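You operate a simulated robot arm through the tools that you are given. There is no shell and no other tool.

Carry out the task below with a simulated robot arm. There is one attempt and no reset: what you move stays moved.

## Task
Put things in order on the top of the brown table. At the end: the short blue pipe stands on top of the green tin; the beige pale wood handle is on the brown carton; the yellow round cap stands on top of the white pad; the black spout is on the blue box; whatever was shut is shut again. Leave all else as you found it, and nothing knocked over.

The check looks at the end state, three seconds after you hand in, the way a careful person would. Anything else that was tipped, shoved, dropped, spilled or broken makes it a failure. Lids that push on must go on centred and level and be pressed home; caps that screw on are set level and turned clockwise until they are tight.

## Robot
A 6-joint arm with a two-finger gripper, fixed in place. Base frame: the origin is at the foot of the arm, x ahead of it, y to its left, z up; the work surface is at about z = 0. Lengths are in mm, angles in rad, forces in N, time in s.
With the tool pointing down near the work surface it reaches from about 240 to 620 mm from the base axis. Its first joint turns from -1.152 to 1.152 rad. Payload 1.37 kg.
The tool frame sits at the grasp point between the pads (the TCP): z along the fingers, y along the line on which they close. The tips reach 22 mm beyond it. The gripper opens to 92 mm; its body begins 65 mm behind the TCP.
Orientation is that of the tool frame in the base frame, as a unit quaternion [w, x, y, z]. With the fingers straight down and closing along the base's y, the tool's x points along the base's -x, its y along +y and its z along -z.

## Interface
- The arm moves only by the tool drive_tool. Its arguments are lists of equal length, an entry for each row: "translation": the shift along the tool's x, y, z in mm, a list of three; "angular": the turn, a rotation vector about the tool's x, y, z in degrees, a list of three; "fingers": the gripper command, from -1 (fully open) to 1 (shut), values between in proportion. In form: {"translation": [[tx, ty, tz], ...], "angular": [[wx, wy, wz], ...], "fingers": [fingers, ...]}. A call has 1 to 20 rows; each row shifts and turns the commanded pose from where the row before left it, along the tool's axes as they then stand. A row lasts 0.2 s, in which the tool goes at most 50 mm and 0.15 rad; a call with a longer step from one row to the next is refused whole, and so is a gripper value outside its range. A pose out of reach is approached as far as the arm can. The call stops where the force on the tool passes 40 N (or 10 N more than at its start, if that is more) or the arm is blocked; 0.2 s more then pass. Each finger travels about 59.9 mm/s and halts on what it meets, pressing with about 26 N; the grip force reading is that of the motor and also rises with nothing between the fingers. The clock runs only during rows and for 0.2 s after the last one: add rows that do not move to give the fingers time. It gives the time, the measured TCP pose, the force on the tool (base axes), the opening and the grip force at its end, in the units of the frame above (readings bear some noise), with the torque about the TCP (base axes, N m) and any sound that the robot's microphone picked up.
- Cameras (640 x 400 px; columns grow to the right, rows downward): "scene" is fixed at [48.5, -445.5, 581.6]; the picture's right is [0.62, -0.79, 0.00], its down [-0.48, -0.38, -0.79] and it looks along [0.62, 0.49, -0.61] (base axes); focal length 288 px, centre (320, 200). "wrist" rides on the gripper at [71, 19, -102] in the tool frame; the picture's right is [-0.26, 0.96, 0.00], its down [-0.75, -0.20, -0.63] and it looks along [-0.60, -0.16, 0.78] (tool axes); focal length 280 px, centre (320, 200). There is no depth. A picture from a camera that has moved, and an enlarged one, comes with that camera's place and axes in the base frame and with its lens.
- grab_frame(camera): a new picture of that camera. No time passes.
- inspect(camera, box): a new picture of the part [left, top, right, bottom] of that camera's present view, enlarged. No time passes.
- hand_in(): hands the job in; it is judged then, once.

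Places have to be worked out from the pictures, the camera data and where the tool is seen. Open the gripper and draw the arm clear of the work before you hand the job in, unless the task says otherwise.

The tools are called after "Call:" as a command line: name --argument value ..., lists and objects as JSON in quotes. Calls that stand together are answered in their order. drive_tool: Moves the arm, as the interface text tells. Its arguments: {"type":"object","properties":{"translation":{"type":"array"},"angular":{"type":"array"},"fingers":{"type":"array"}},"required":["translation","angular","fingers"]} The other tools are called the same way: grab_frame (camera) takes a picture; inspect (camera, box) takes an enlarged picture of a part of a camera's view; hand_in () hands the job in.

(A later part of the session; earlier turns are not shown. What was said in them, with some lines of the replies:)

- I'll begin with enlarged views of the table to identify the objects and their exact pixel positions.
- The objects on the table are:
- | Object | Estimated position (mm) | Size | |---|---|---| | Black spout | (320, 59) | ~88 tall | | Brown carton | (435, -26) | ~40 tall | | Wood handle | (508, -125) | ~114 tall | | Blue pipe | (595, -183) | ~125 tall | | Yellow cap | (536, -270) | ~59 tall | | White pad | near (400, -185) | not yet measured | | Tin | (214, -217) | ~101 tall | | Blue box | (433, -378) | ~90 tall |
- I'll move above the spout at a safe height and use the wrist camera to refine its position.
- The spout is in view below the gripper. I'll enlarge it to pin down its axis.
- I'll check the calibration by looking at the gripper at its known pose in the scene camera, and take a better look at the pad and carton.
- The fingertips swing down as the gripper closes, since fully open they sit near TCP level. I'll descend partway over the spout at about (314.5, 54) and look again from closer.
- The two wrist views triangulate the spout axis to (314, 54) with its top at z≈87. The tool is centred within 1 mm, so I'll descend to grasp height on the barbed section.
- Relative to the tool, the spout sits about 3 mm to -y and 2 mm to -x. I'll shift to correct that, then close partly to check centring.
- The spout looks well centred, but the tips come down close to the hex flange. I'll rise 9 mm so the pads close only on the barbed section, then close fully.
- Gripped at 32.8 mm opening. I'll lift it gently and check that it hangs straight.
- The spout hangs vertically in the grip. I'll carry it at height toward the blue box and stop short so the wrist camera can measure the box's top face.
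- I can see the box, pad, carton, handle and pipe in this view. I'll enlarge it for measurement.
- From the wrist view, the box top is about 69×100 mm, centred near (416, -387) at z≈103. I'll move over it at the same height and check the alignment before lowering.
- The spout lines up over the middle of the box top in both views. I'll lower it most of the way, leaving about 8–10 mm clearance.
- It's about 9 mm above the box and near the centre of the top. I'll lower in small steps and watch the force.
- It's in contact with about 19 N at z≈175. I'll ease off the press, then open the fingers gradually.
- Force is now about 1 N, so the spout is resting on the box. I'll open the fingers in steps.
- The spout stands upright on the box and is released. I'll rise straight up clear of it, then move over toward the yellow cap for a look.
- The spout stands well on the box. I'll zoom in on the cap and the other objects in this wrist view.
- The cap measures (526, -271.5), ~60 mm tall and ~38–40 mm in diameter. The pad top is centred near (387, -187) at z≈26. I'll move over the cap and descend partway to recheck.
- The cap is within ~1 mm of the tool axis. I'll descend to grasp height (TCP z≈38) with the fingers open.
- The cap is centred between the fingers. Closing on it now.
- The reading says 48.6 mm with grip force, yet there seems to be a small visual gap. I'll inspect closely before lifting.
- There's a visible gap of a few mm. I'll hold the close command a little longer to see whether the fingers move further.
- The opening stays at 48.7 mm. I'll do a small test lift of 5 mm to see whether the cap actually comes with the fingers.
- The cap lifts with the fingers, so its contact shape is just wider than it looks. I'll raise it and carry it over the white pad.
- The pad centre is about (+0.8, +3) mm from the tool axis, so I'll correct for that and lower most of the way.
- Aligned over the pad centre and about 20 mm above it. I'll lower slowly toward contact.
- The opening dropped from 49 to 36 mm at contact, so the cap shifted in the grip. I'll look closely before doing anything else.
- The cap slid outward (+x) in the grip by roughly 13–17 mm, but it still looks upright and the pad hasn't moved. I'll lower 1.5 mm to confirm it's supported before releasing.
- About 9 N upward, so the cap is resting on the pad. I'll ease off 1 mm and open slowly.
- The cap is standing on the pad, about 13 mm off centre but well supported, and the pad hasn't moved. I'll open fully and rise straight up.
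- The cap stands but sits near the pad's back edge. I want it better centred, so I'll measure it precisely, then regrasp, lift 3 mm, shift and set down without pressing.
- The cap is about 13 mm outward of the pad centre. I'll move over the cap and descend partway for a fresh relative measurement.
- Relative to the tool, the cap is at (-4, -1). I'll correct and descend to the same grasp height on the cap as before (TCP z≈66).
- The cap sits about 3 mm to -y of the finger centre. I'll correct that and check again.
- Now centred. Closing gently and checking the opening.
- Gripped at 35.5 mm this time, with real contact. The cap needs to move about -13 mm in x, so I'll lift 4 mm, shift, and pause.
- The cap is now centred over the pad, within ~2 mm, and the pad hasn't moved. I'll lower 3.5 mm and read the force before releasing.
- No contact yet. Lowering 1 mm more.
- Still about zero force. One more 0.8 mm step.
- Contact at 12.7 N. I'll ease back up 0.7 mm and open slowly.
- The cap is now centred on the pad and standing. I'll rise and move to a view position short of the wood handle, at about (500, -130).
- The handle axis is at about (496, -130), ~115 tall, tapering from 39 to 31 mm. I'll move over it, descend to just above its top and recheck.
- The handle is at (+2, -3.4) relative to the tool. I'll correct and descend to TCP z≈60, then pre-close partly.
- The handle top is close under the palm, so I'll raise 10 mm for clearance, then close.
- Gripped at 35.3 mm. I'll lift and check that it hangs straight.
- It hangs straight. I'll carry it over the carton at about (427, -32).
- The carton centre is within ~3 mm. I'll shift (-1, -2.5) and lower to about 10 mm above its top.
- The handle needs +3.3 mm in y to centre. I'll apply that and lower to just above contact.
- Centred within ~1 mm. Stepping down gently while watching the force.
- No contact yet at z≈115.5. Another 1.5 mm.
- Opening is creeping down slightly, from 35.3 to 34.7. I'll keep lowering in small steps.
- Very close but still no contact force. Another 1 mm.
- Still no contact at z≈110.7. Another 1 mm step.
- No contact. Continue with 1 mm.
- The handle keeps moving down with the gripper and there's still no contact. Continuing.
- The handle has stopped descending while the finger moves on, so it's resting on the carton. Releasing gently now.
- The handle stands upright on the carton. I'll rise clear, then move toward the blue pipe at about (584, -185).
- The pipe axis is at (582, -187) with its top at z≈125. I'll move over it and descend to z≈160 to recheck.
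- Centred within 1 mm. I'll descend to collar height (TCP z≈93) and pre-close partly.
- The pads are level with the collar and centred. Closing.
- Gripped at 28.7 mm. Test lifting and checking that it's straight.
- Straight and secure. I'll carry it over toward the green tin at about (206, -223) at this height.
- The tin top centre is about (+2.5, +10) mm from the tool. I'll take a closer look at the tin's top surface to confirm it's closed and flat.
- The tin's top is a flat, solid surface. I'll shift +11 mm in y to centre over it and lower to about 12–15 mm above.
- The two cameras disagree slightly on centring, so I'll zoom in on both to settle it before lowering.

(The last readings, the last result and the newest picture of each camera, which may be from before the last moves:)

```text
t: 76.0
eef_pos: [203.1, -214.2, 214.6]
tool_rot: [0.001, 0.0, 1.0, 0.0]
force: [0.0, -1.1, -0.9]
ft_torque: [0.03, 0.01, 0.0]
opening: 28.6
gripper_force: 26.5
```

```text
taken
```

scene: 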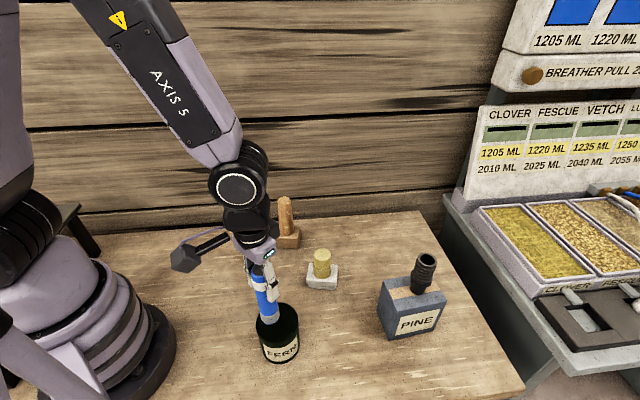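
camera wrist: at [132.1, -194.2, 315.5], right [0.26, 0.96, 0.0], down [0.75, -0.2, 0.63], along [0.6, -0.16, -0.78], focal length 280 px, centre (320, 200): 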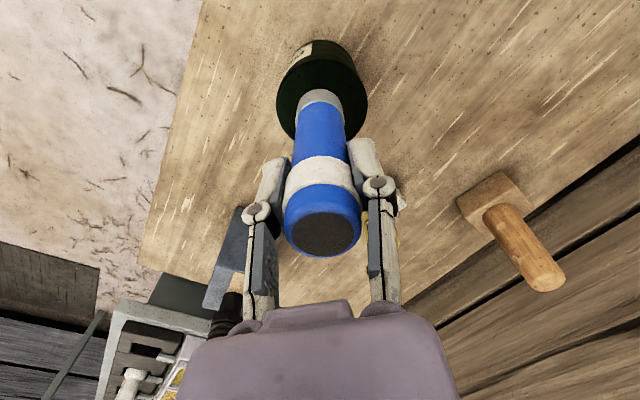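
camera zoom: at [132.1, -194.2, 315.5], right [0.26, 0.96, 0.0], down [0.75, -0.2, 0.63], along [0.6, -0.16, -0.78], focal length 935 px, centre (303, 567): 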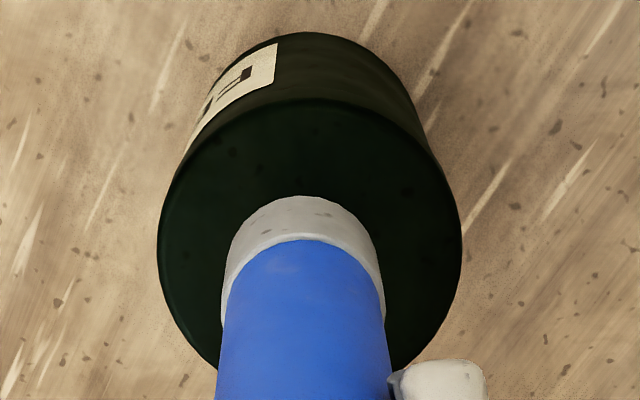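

Reconciling both cameras, the pipe should move about +7 mm in x and -2 mm in y, which keeps it well inside the 74 mm top. I'll apply that and lower another 8 mm.

Call:
drive_tool --translation '[[-4, -1, 0], [-3, -1, 0], [0, 0, 5], [0, 0, 3], [0, 0, 0], [0, 0, 0]]' --angular '[[0, 0, 0], [0, 0, 0], [0, 0, 0], [0, 0, 0], [0, 0, 0], [0, 0, 0]]' --fingers '[1, 1, 1, 1, 1, 1]'

Call:
inspect --camera "wrist" --box '[260, 30, 390, 150]'

Call:
inspect --camera "scene" --box '[255, 280, 315, 345]'

```text
t: 77.4
eef_pos: [209.7, -215.9, 205.1]
tool_rot: [-0.001, 0.0, 1.0, 0.0]
force: [0.0, 0.3, -2.0]
ft_torque: [0.02, 0.01, 0.03]
opening: 28.3
gripper_force: 25.9
```

```text
3.33 times, centred on (325, 90) of wrist
camera zoom: at [138.6, -196.5, 307.4], right [0.26, 0.96, 0.0], down [0.75, -0.2, 0.63], along [0.6, -0.16, -0.78], focal length 935 px, centre (303, 567)
```

zoom: 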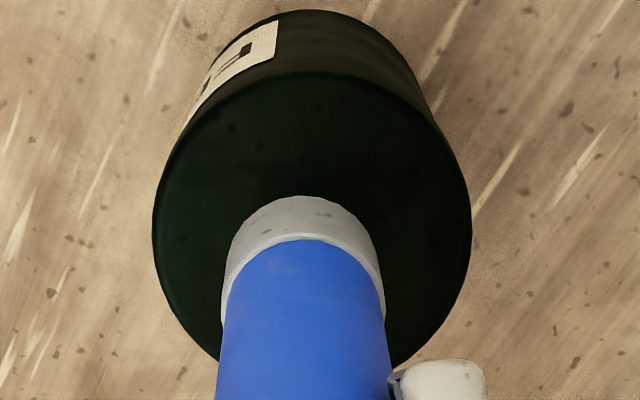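

```text
6.15 times, centred on (285, 312) of scene
camera zoom: at [48.5, -445.5, 581.6], right [0.62, -0.79, 0.0], down [-0.48, -0.38, -0.79], along [0.62, 0.49, -0.61], focal length 1772 px, centre (535, -492)
```

zoom: 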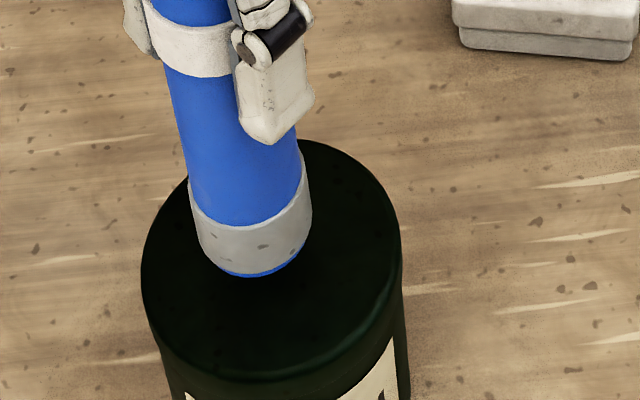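

Both views now agree to within about 4 mm. I'll lower in small steps.

Call:
drive_tool --translation '[[0, 0, 2], [0, 0, 2], [0, 0, 1], [0, 0, 0]]' --angular '[[0, 0, 0], [0, 0, 0], [0, 0, 0], [0, 0, 0]]' --fingers '[1, 1, 1, 1]'

Call:
inspect --camera "scene" --box '[255, 280, 315, 345]'

```text
t: 78.4
eef_pos: [209.0, -215.9, 201.5]
tool_rot: [0.0, 0.001, 1.0, -0.001]
force: [-1.1, 0.0, -0.8]
ft_torque: [-0.01, 0.01, -0.03]
opening: 28.6
gripper_force: 25.8
```

```text
6.15 times, centred on (285, 312) of scene
camera zoom: at [48.5, -445.5, 581.6], right [0.62, -0.79, 0.0], down [-0.48, -0.38, -0.79], along [0.62, 0.49, -0.61], focal length 1772 px, centre (535, -492)
```

zoom: 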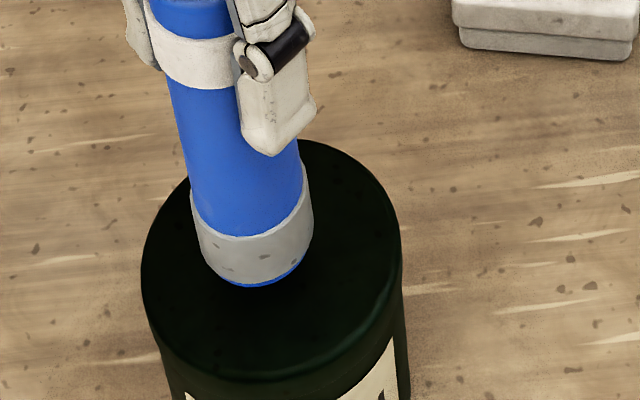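

Call:
drive_tool --translation '[[0, 0, 1.5], [0, 0, 1], [0, 0, 0], [0, 0, 0]]' --angular '[[0, 0, 0], [0, 0, 0], [0, 0, 0], [0, 0, 0]]' --fingers '[1, 1, 1, 1]'

Call:
inspect --camera "scene" --box '[255, 280, 315, 345]'

```text
t: 79.4
eef_pos: [210.2, -216.1, 199.3]
tool_rot: [0.0, 0.0, 1.0, 0.0]
force: [-0.8, 0.0, -0.8]
ft_torque: [0.0, -0.01, 0.01]
opening: 28.3
gripper_force: 26.4
```

```text
6.15 times, centred on (285, 312) of scene
camera zoom: at [48.5, -445.5, 581.6], right [0.62, -0.79, 0.0], down [-0.48, -0.38, -0.79], along [0.62, 0.49, -0.61], focal length 1772 px, centre (535, -492)
```

zoom: 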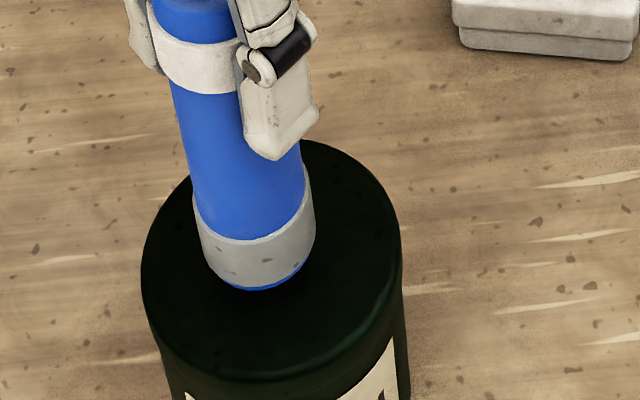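

No contact yet at z≈199. Continuing in small steps.

Call:
drive_tool --translation '[[0, 0, 1], [0, 0, 1], [0, 0, 0], [0, 0, 0]]' --angular '[[0, 0, 0], [0, 0, 0], [0, 0, 0], [0, 0, 0]]' --fingers '[1, 1, 1, 1]'

Call:
inspect --camera "scene" --box '[255, 280, 315, 345]'

```text
t: 80.4
eef_pos: [210.6, -216.0, 195.8]
tool_rot: [0.0, 0.0, 1.0, 0.0]
force: [0.0, -0.7, -1.8]
ft_torque: [-0.02, -0.02, 0.04]
opening: 28.4
gripper_force: 25.9
```

```text
6.15 times, centred on (285, 312) of scene
camera zoom: at [48.5, -445.5, 581.6], right [0.62, -0.79, 0.0], down [-0.48, -0.38, -0.79], along [0.62, 0.49, -0.61], focal length 1772 px, centre (535, -492)
```

zoom: 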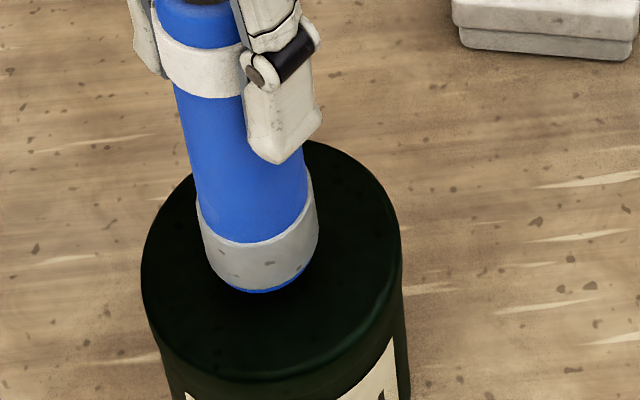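

The pipe is still moving with the gripper. I'll continue.

Call:
drive_tool --translation '[[0, 0, 1], [0, 0, 1], [0, 0, 0], [0, 0, 0]]' --angular '[[0, 0, 0], [0, 0, 0], [0, 0, 0], [0, 0, 0]]' --fingers '[1, 1, 1, 1]'

Call:
inspect --camera "scene" --box '[255, 280, 315, 345]'

```text
t: 81.4
eef_pos: [209.7, -215.9, 194.8]
tool_rot: [-0.001, 0.0, 1.0, 0.0]
force: [-0.8, 1.4, -1.2]
ft_torque: [0.02, 0.02, 0.0]
opening: 28.2
gripper_force: 26.5
```

```text
6.15 times, centred on (285, 312) of scene
camera zoom: at [48.5, -445.5, 581.6], right [0.62, -0.79, 0.0], down [-0.48, -0.38, -0.79], along [0.62, 0.49, -0.61], focal length 1772 px, centre (535, -492)
```

zoom: 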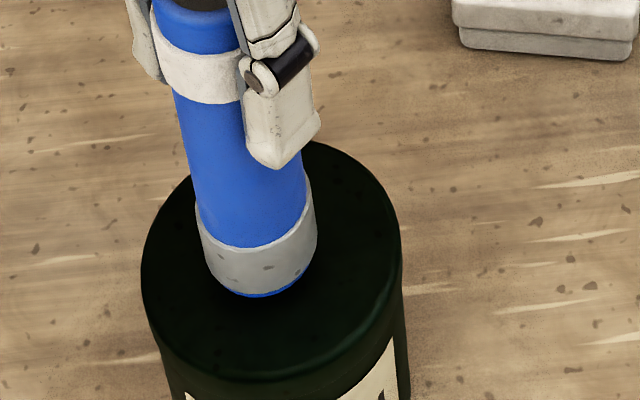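

Still no contact. Another 2 mm.

Call:
drive_tool --translation '[[0, 0, 1], [0, 0, 1], [0, 0, 0], [0, 0, 0]]' --angular '[[0, 0, 0], [0, 0, 0], [0, 0, 0], [0, 0, 0]]' --fingers '[1, 1, 1, 1]'

Call:
inspect --camera "scene" --box '[255, 280, 315, 345]'

```text
t: 82.4
eef_pos: [210.6, -215.5, 192.1]
tool_rot: [0.001, 0.001, 1.0, 0.0]
force: [0.8, 0.0, -1.9]
ft_torque: [-0.01, -0.02, 0.03]
opening: 28.1
gripper_force: 26.0
```

```text
6.15 times, centred on (285, 312) of scene
camera zoom: at [48.5, -445.5, 581.6], right [0.62, -0.79, 0.0], down [-0.48, -0.38, -0.79], along [0.62, 0.49, -0.61], focal length 1772 px, centre (535, -492)
```

zoom: 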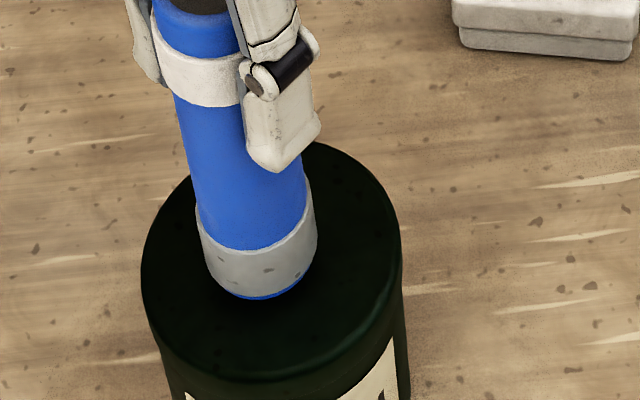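

Continuing down 2 mm.

Call:
drive_tool --translation '[[0, 0, 1], [0, 0, 1], [0, 0, 0], [0, 0, 0]]' --angular '[[0, 0, 0], [0, 0, 0], [0, 0, 0], [0, 0, 0]]' --fingers '[1, 1, 1, 1]'

Call:
inspect --camera "scene" --box '[255, 280, 315, 345]'

Call:
inspect --camera "wrist" --box '[260, 30, 390, 150]'

```text
t: 83.4
eef_pos: [210.2, -216.1, 189.9]
tool_rot: [0.0, 0.0, 1.0, 0.0]
force: [0.3, 0.0, -1.6]
ft_torque: [0.01, 0.01, -0.01]
opening: 28.3
gripper_force: 25.6
```

```text
6.15 times, centred on (285, 312) of scene
camera zoom: at [48.5, -445.5, 581.6], right [0.62, -0.79, 0.0], down [-0.48, -0.38, -0.79], along [0.62, 0.49, -0.61], focal length 1772 px, centre (535, -492)
```

zoom: 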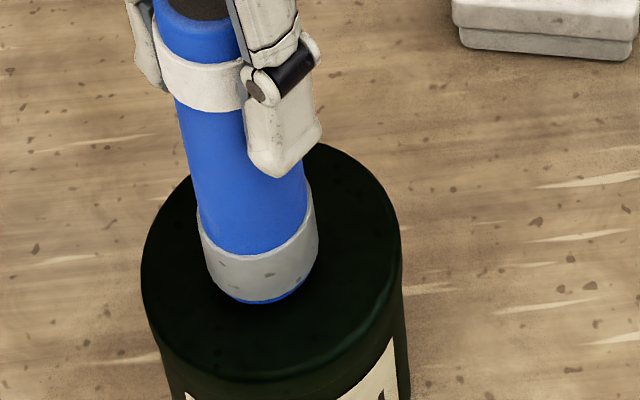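

```text
3.33 times, centred on (325, 90) of wrist
camera zoom: at [139.2, -196.9, 292.4], right [0.26, 0.96, 0.0], down [0.75, -0.2, 0.63], along [0.6, -0.16, -0.78], focal length 935 px, centre (303, 567)
```

zoom: 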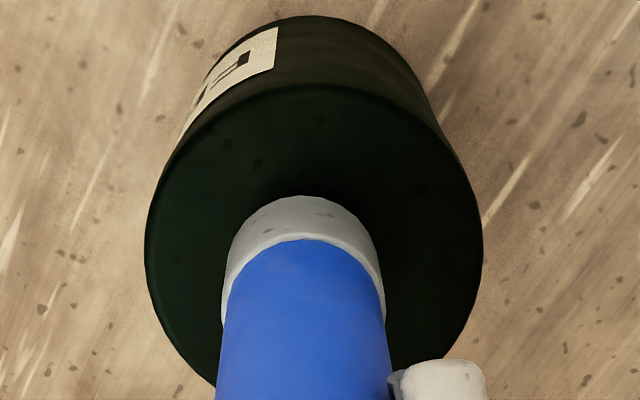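

The shadow shows it getting close. Another 2 mm.

Call:
drive_tool --translation '[[0, 0, 1], [0, 0, 1], [0, 0, 0]]' --angular '[[0, 0, 0], [0, 0, 0], [0, 0, 0]]' --fingers '[1, 1, 1]'

Call:
inspect --camera "scene" --box '[255, 280, 315, 345]'

```text
t: 84.2
eef_pos: [208.8, -216.3, 189.5]
tool_rot: [0.0, 0.001, 1.0, 0.0]
force: [0.2, -0.1, -1.4]
ft_torque: [-0.01, 0.0, 0.01]
opening: 28.5
gripper_force: 26.3
```

```text
6.15 times, centred on (285, 312) of scene
camera zoom: at [48.5, -445.5, 581.6], right [0.62, -0.79, 0.0], down [-0.48, -0.38, -0.79], along [0.62, 0.49, -0.61], focal length 1772 px, centre (535, -492)
```

zoom: 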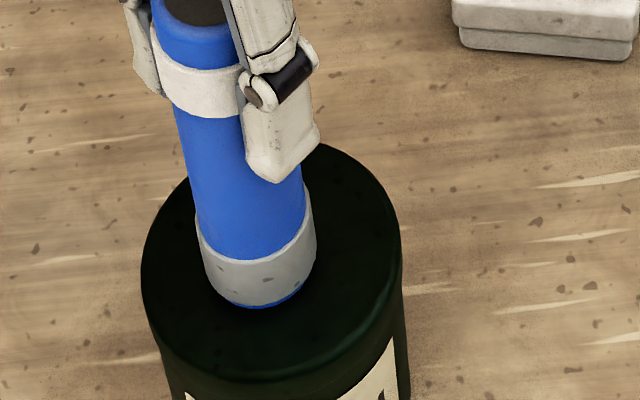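

Still descending freely. Continuing with 2 mm.

Call:
drive_tool --translation '[[0, 0, 1], [0, 0, 1], [0, 0, 0]]' --angular '[[0, 0, 0], [0, 0, 0], [0, 0, 0]]' --fingers '[1, 1, 1]'

Call:
inspect --camera "scene" --box '[255, 280, 315, 345]'

```text
t: 85.0
eef_pos: [210.0, -216.1, 186.2]
tool_rot: [0.002, 0.001, 1.0, 0.0]
force: [-1.7, -0.4, 7.6]
ft_torque: [0.07, 0.09, 0.01]
opening: 28.2
gripper_force: 25.9
```

```text
6.15 times, centred on (285, 312) of scene
camera zoom: at [48.5, -445.5, 581.6], right [0.62, -0.79, 0.0], down [-0.48, -0.38, -0.79], along [0.62, 0.49, -0.61], focal length 1772 px, centre (535, -492)
```

zoom: 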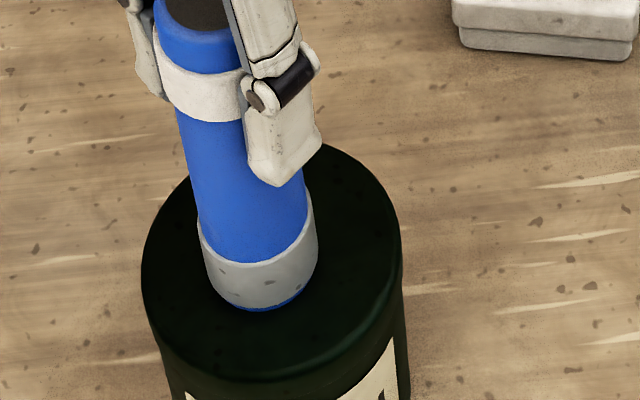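

Contact at 7.6 N, so the tin top is at z≈90. I'll ease off 1.2 mm and check the force.

Call:
drive_tool --translation '[[0, 0, -1.2], [0, 0, 0], [0, 0, 0]]' --angular '[[0, 0, 0], [0, 0, 0], [0, 0, 0]]' --fingers '[1, 1, 1]'

Call:
inspect --camera "wrist" --box '[230, 30, 410, 280]'

```text
t: 85.8
eef_pos: [209.8, -215.0, 187.5]
tool_rot: [0.0, 0.0, 1.0, 0.0]
force: [-1.0, 0.4, -1.7]
ft_torque: [0.0, 0.01, -0.02]
opening: 28.5
gripper_force: 25.4
```

```text
1.60 times, centred on (320, 155) of wrist
camera zoom: at [139.4, -196.3, 288.7], right [0.26, 0.96, 0.0], down [0.75, -0.2, 0.63], along [0.6, -0.16, -0.78], focal length 449 px, centre (320, 272)
```

zoom: 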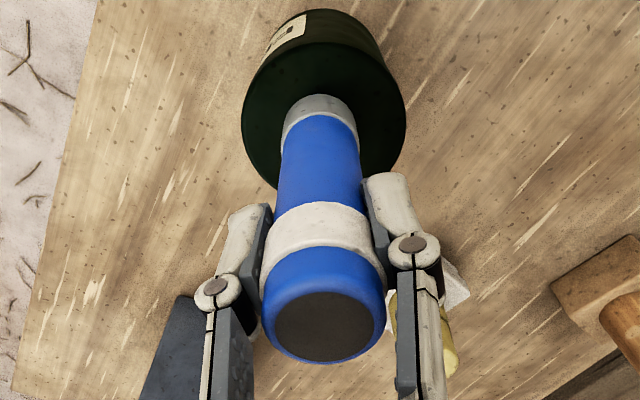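

The pipe is now just off the surface, by less than 1 mm. I'll lower 0.7 mm to touch, then open slowly.

Call:
drive_tool --translation '[[0, 0, 0.7], [0, 0, 0], [0, 0, 0], [0, 0, 0], [0, 0, 0], [0, 0, 0], [0, 0, 0], [0, 0, 0]]' --angular '[[0, 0, 0], [0, 0, 0], [0, 0, 0], [0, 0, 0], [0, 0, 0], [0, 0, 0], [0, 0, 0], [0, 0, 0]]' --fingers '[1, 1, 0.36, 0.3, 0.2, 0, -0.3, -0.6]'

Call:
inspect --camera "wrist" --box '[190, 30, 450, 280]'

Call:
inspect --camera "scene" --box '[235, 240, 325, 370]'

```text
t: 87.6
eef_pos: [209.2, -216.2, 187.9]
tool_rot: [0.001, 0.0, 1.0, 0.0]
force: [0.0, 0.4, -0.8]
ft_torque: [0.01, 0.0, -0.01]
opening: 73.5
gripper_force: 0.0
```

```text
1.60 times, centred on (320, 155) of wrist
camera zoom: at [139.4, -195.9, 288.7], right [0.26, 0.96, 0.0], down [0.75, -0.2, 0.63], along [0.6, -0.16, -0.78], focal length 449 px, centre (320, 272)
```

zoom: 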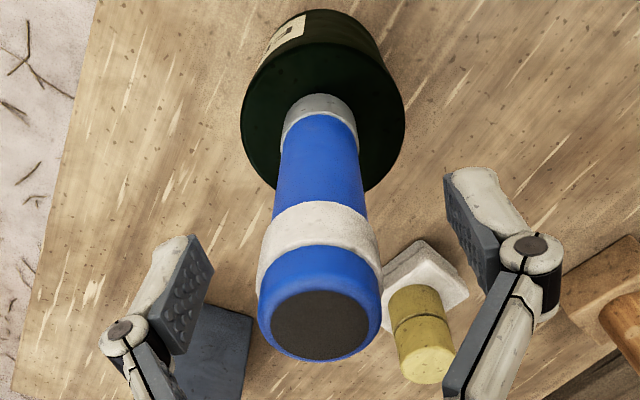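

```text
3.08 times, centred on (280, 305) of scene
camera zoom: at [48.5, -445.5, 581.6], right [0.62, -0.79, 0.0], down [-0.48, -0.38, -0.79], along [0.62, 0.49, -0.61], focal length 886 px, centre (443, -123)
```

zoom: 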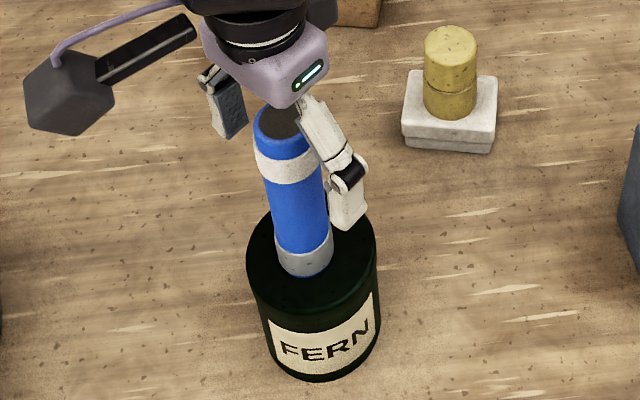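

The pipe stands upright on the tin. I'll open fully and rise straight up, then move the arm back to a clear pose.

Call:
drive_tool --translation '[[0, 0, 0], [0, 0, 0], [0, 0, -20], [0, 0, -40], [0, 0, -40], [0, 0, -40], [0, 0, -15], [0, 0, 0]]' --angular '[[0, 0, 0], [0, 0, 0], [0, 0, 0], [0, 0, 0], [0, 0, 0], [0, 0, 0], [0, 0, 0], [0, 0, 0]]' --fingers '[-0.9, -1, -1, -1, -1, -1, -1, -1]'

Call:
grab_frame --camera "scene"

Call:
grab_frame --camera "wrist"

```text
t: 89.4
eef_pos: [210.3, -214.5, 343.5]
tool_rot: [0.0, 0.0, 1.0, 0.0]
force: [0.1, 0.9, -0.3]
ft_torque: [0.01, -0.02, 0.02]
opening: 91.9
gripper_force: 0.1
```

```text
taken
```

scene: 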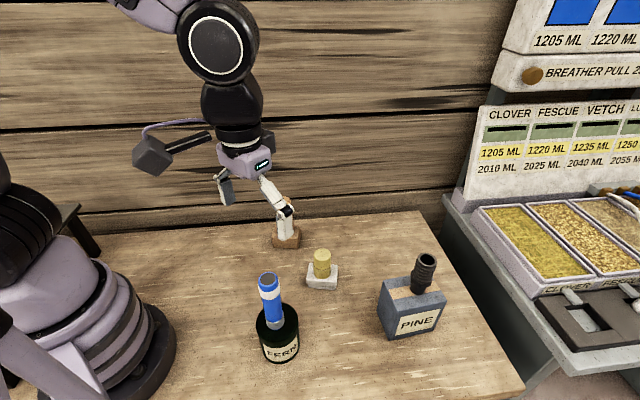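

```text
taken
camera wrist: at [140.0, -195.5, 444.2], right [0.26, 0.96, 0.0], down [0.75, -0.2, 0.63], along [0.6, -0.16, -0.78], focal length 280 px, centre (320, 200)
```

wrist: 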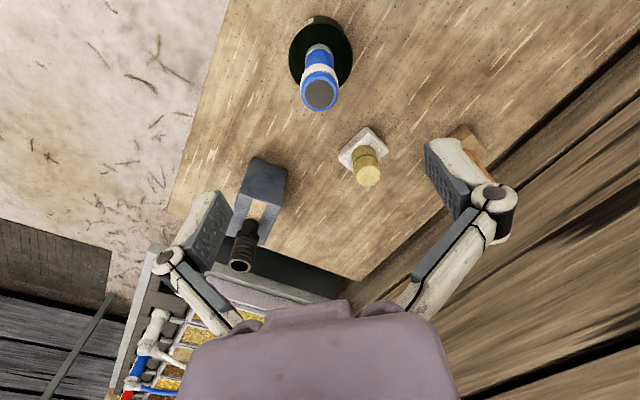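

Everything is standing. I'll move the arm back to its starting pose, clear of the work, and do a final inspection.

Call:
drive_tool --translation '[[-24.4, 25.7, 0], [-24.4, 25.7, 0], [-24.4, 25.7, 0], [-24.4, 25.7, 0], [-24.4, 25.7, 0], [-24.4, 25.7, 0], [0, 0, 0]]' --angular '[[0, 0, 0], [0, 0, 0], [0, 0, 0], [0, 0, 0], [0, 0, 0], [0, 0, 0], [0, 0, 0]]' --fingers '[-1, -1, -1, -1, -1, -1, -1]'

Call:
grab_frame --camera "scene"

Call:
inspect --camera "scene" --box '[230, 180, 450, 370]'

Call:
inspect --camera "scene" --box '[235, 260, 325, 370]'

Call:
inspect --camera "scene" --box '[250, 185, 350, 265]'

Call:
inspect --camera "scene" --box '[350, 240, 470, 350]'

```text
t: 91.0
eef_pos: [357.0, -61.9, 345.0]
tool_rot: [0.0, 0.0, 1.0, 0.0]
force: [-0.8, -0.7, -0.2]
ft_torque: [0.0, -0.01, 0.01]
opening: 92.0
gripper_force: 0.0
```

```text
taken
```

scene: 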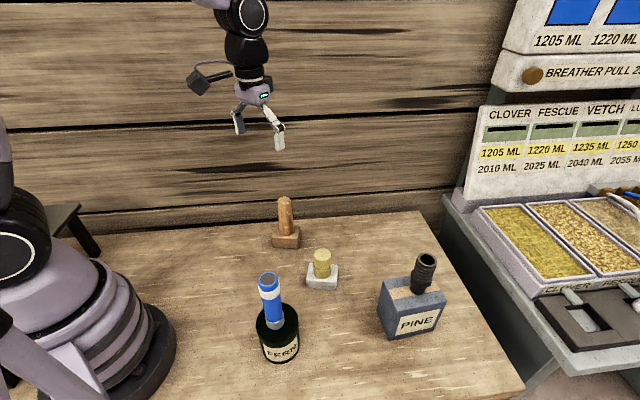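

```text
2.11 times, centred on (340, 275) of scene
camera zoom: at [48.5, -445.5, 581.6], right [0.62, -0.79, 0.0], down [-0.48, -0.38, -0.79], along [0.62, 0.49, -0.61], focal length 606 px, centre (278, 42)
```

zoom: 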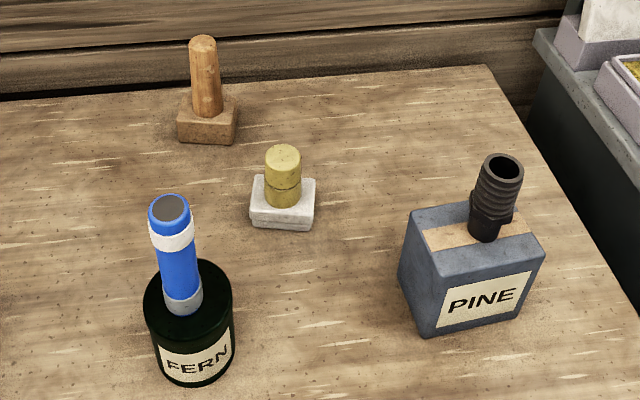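

```text
3.64 times, centred on (280, 315) of scene
camera zoom: at [48.5, -445.5, 581.6], right [0.62, -0.79, 0.0], down [-0.48, -0.38, -0.79], along [0.62, 0.49, -0.61], focal length 1047 px, centre (466, -218)
```

zoom: 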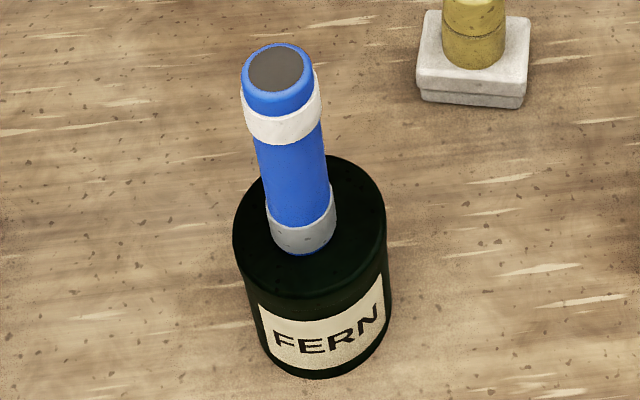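

```text
5.00 times, centred on (300, 225) of scene
camera zoom: at [48.5, -445.5, 581.6], right [0.62, -0.79, 0.0], down [-0.48, -0.38, -0.79], along [0.62, 0.49, -0.61], focal length 1439 px, centre (420, 75)
```

zoom: 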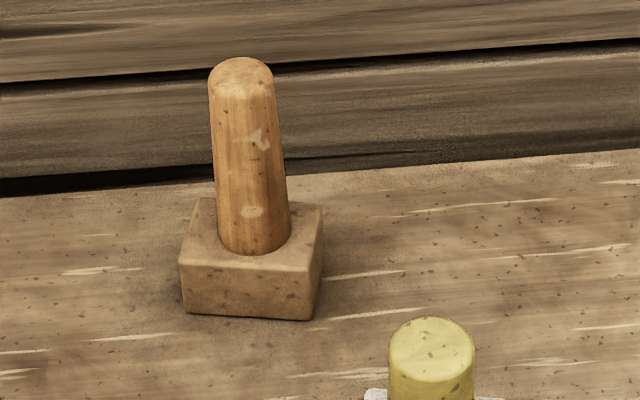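

```text
3.64 times, centred on (410, 295) of scene
camera zoom: at [48.5, -445.5, 581.6], right [0.62, -0.79, 0.0], down [-0.48, -0.38, -0.79], along [0.62, 0.49, -0.61], focal length 1047 px, centre (-7, -146)
```

zoom: 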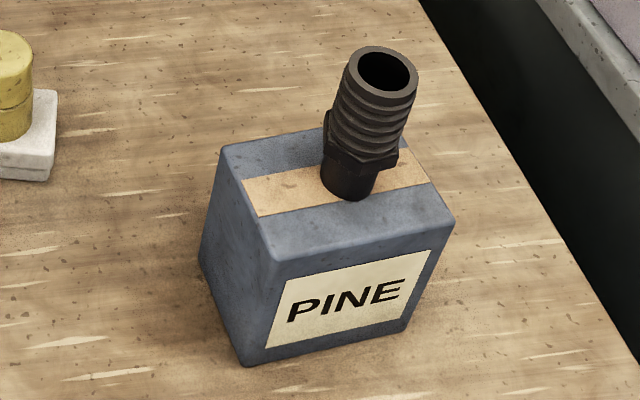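

All four items stand upright on their targets. The tin, box, pad and carton are where they were, and the arm is clear with the gripper open. Handing in.

Call:
hand_in

```text
The job is handed in.
```

I've handed the job in. All four items were standing upright on their targets in the final camera check; I haven't been told the result of the judging.

- **Black spout:** on the blue box, near the middle of its top.
- **Yellow cap:** centred on the white pad. The cap slid about 13 mm in the grip on first contact, so I picked it up again and re-centred it. The pad did not move.
- **Wood handle:** on the brown carton, centred to within a few millimetres.
- **Blue pipe:** on the green tin. The two cameras disagreed on its exact position by several millimetres, but both put it well inside the tin's top.

I didn't open anything. The tin, box, pad and carton looked unmoved, nothing was knocked over, and the arm is clear with the gripper open.
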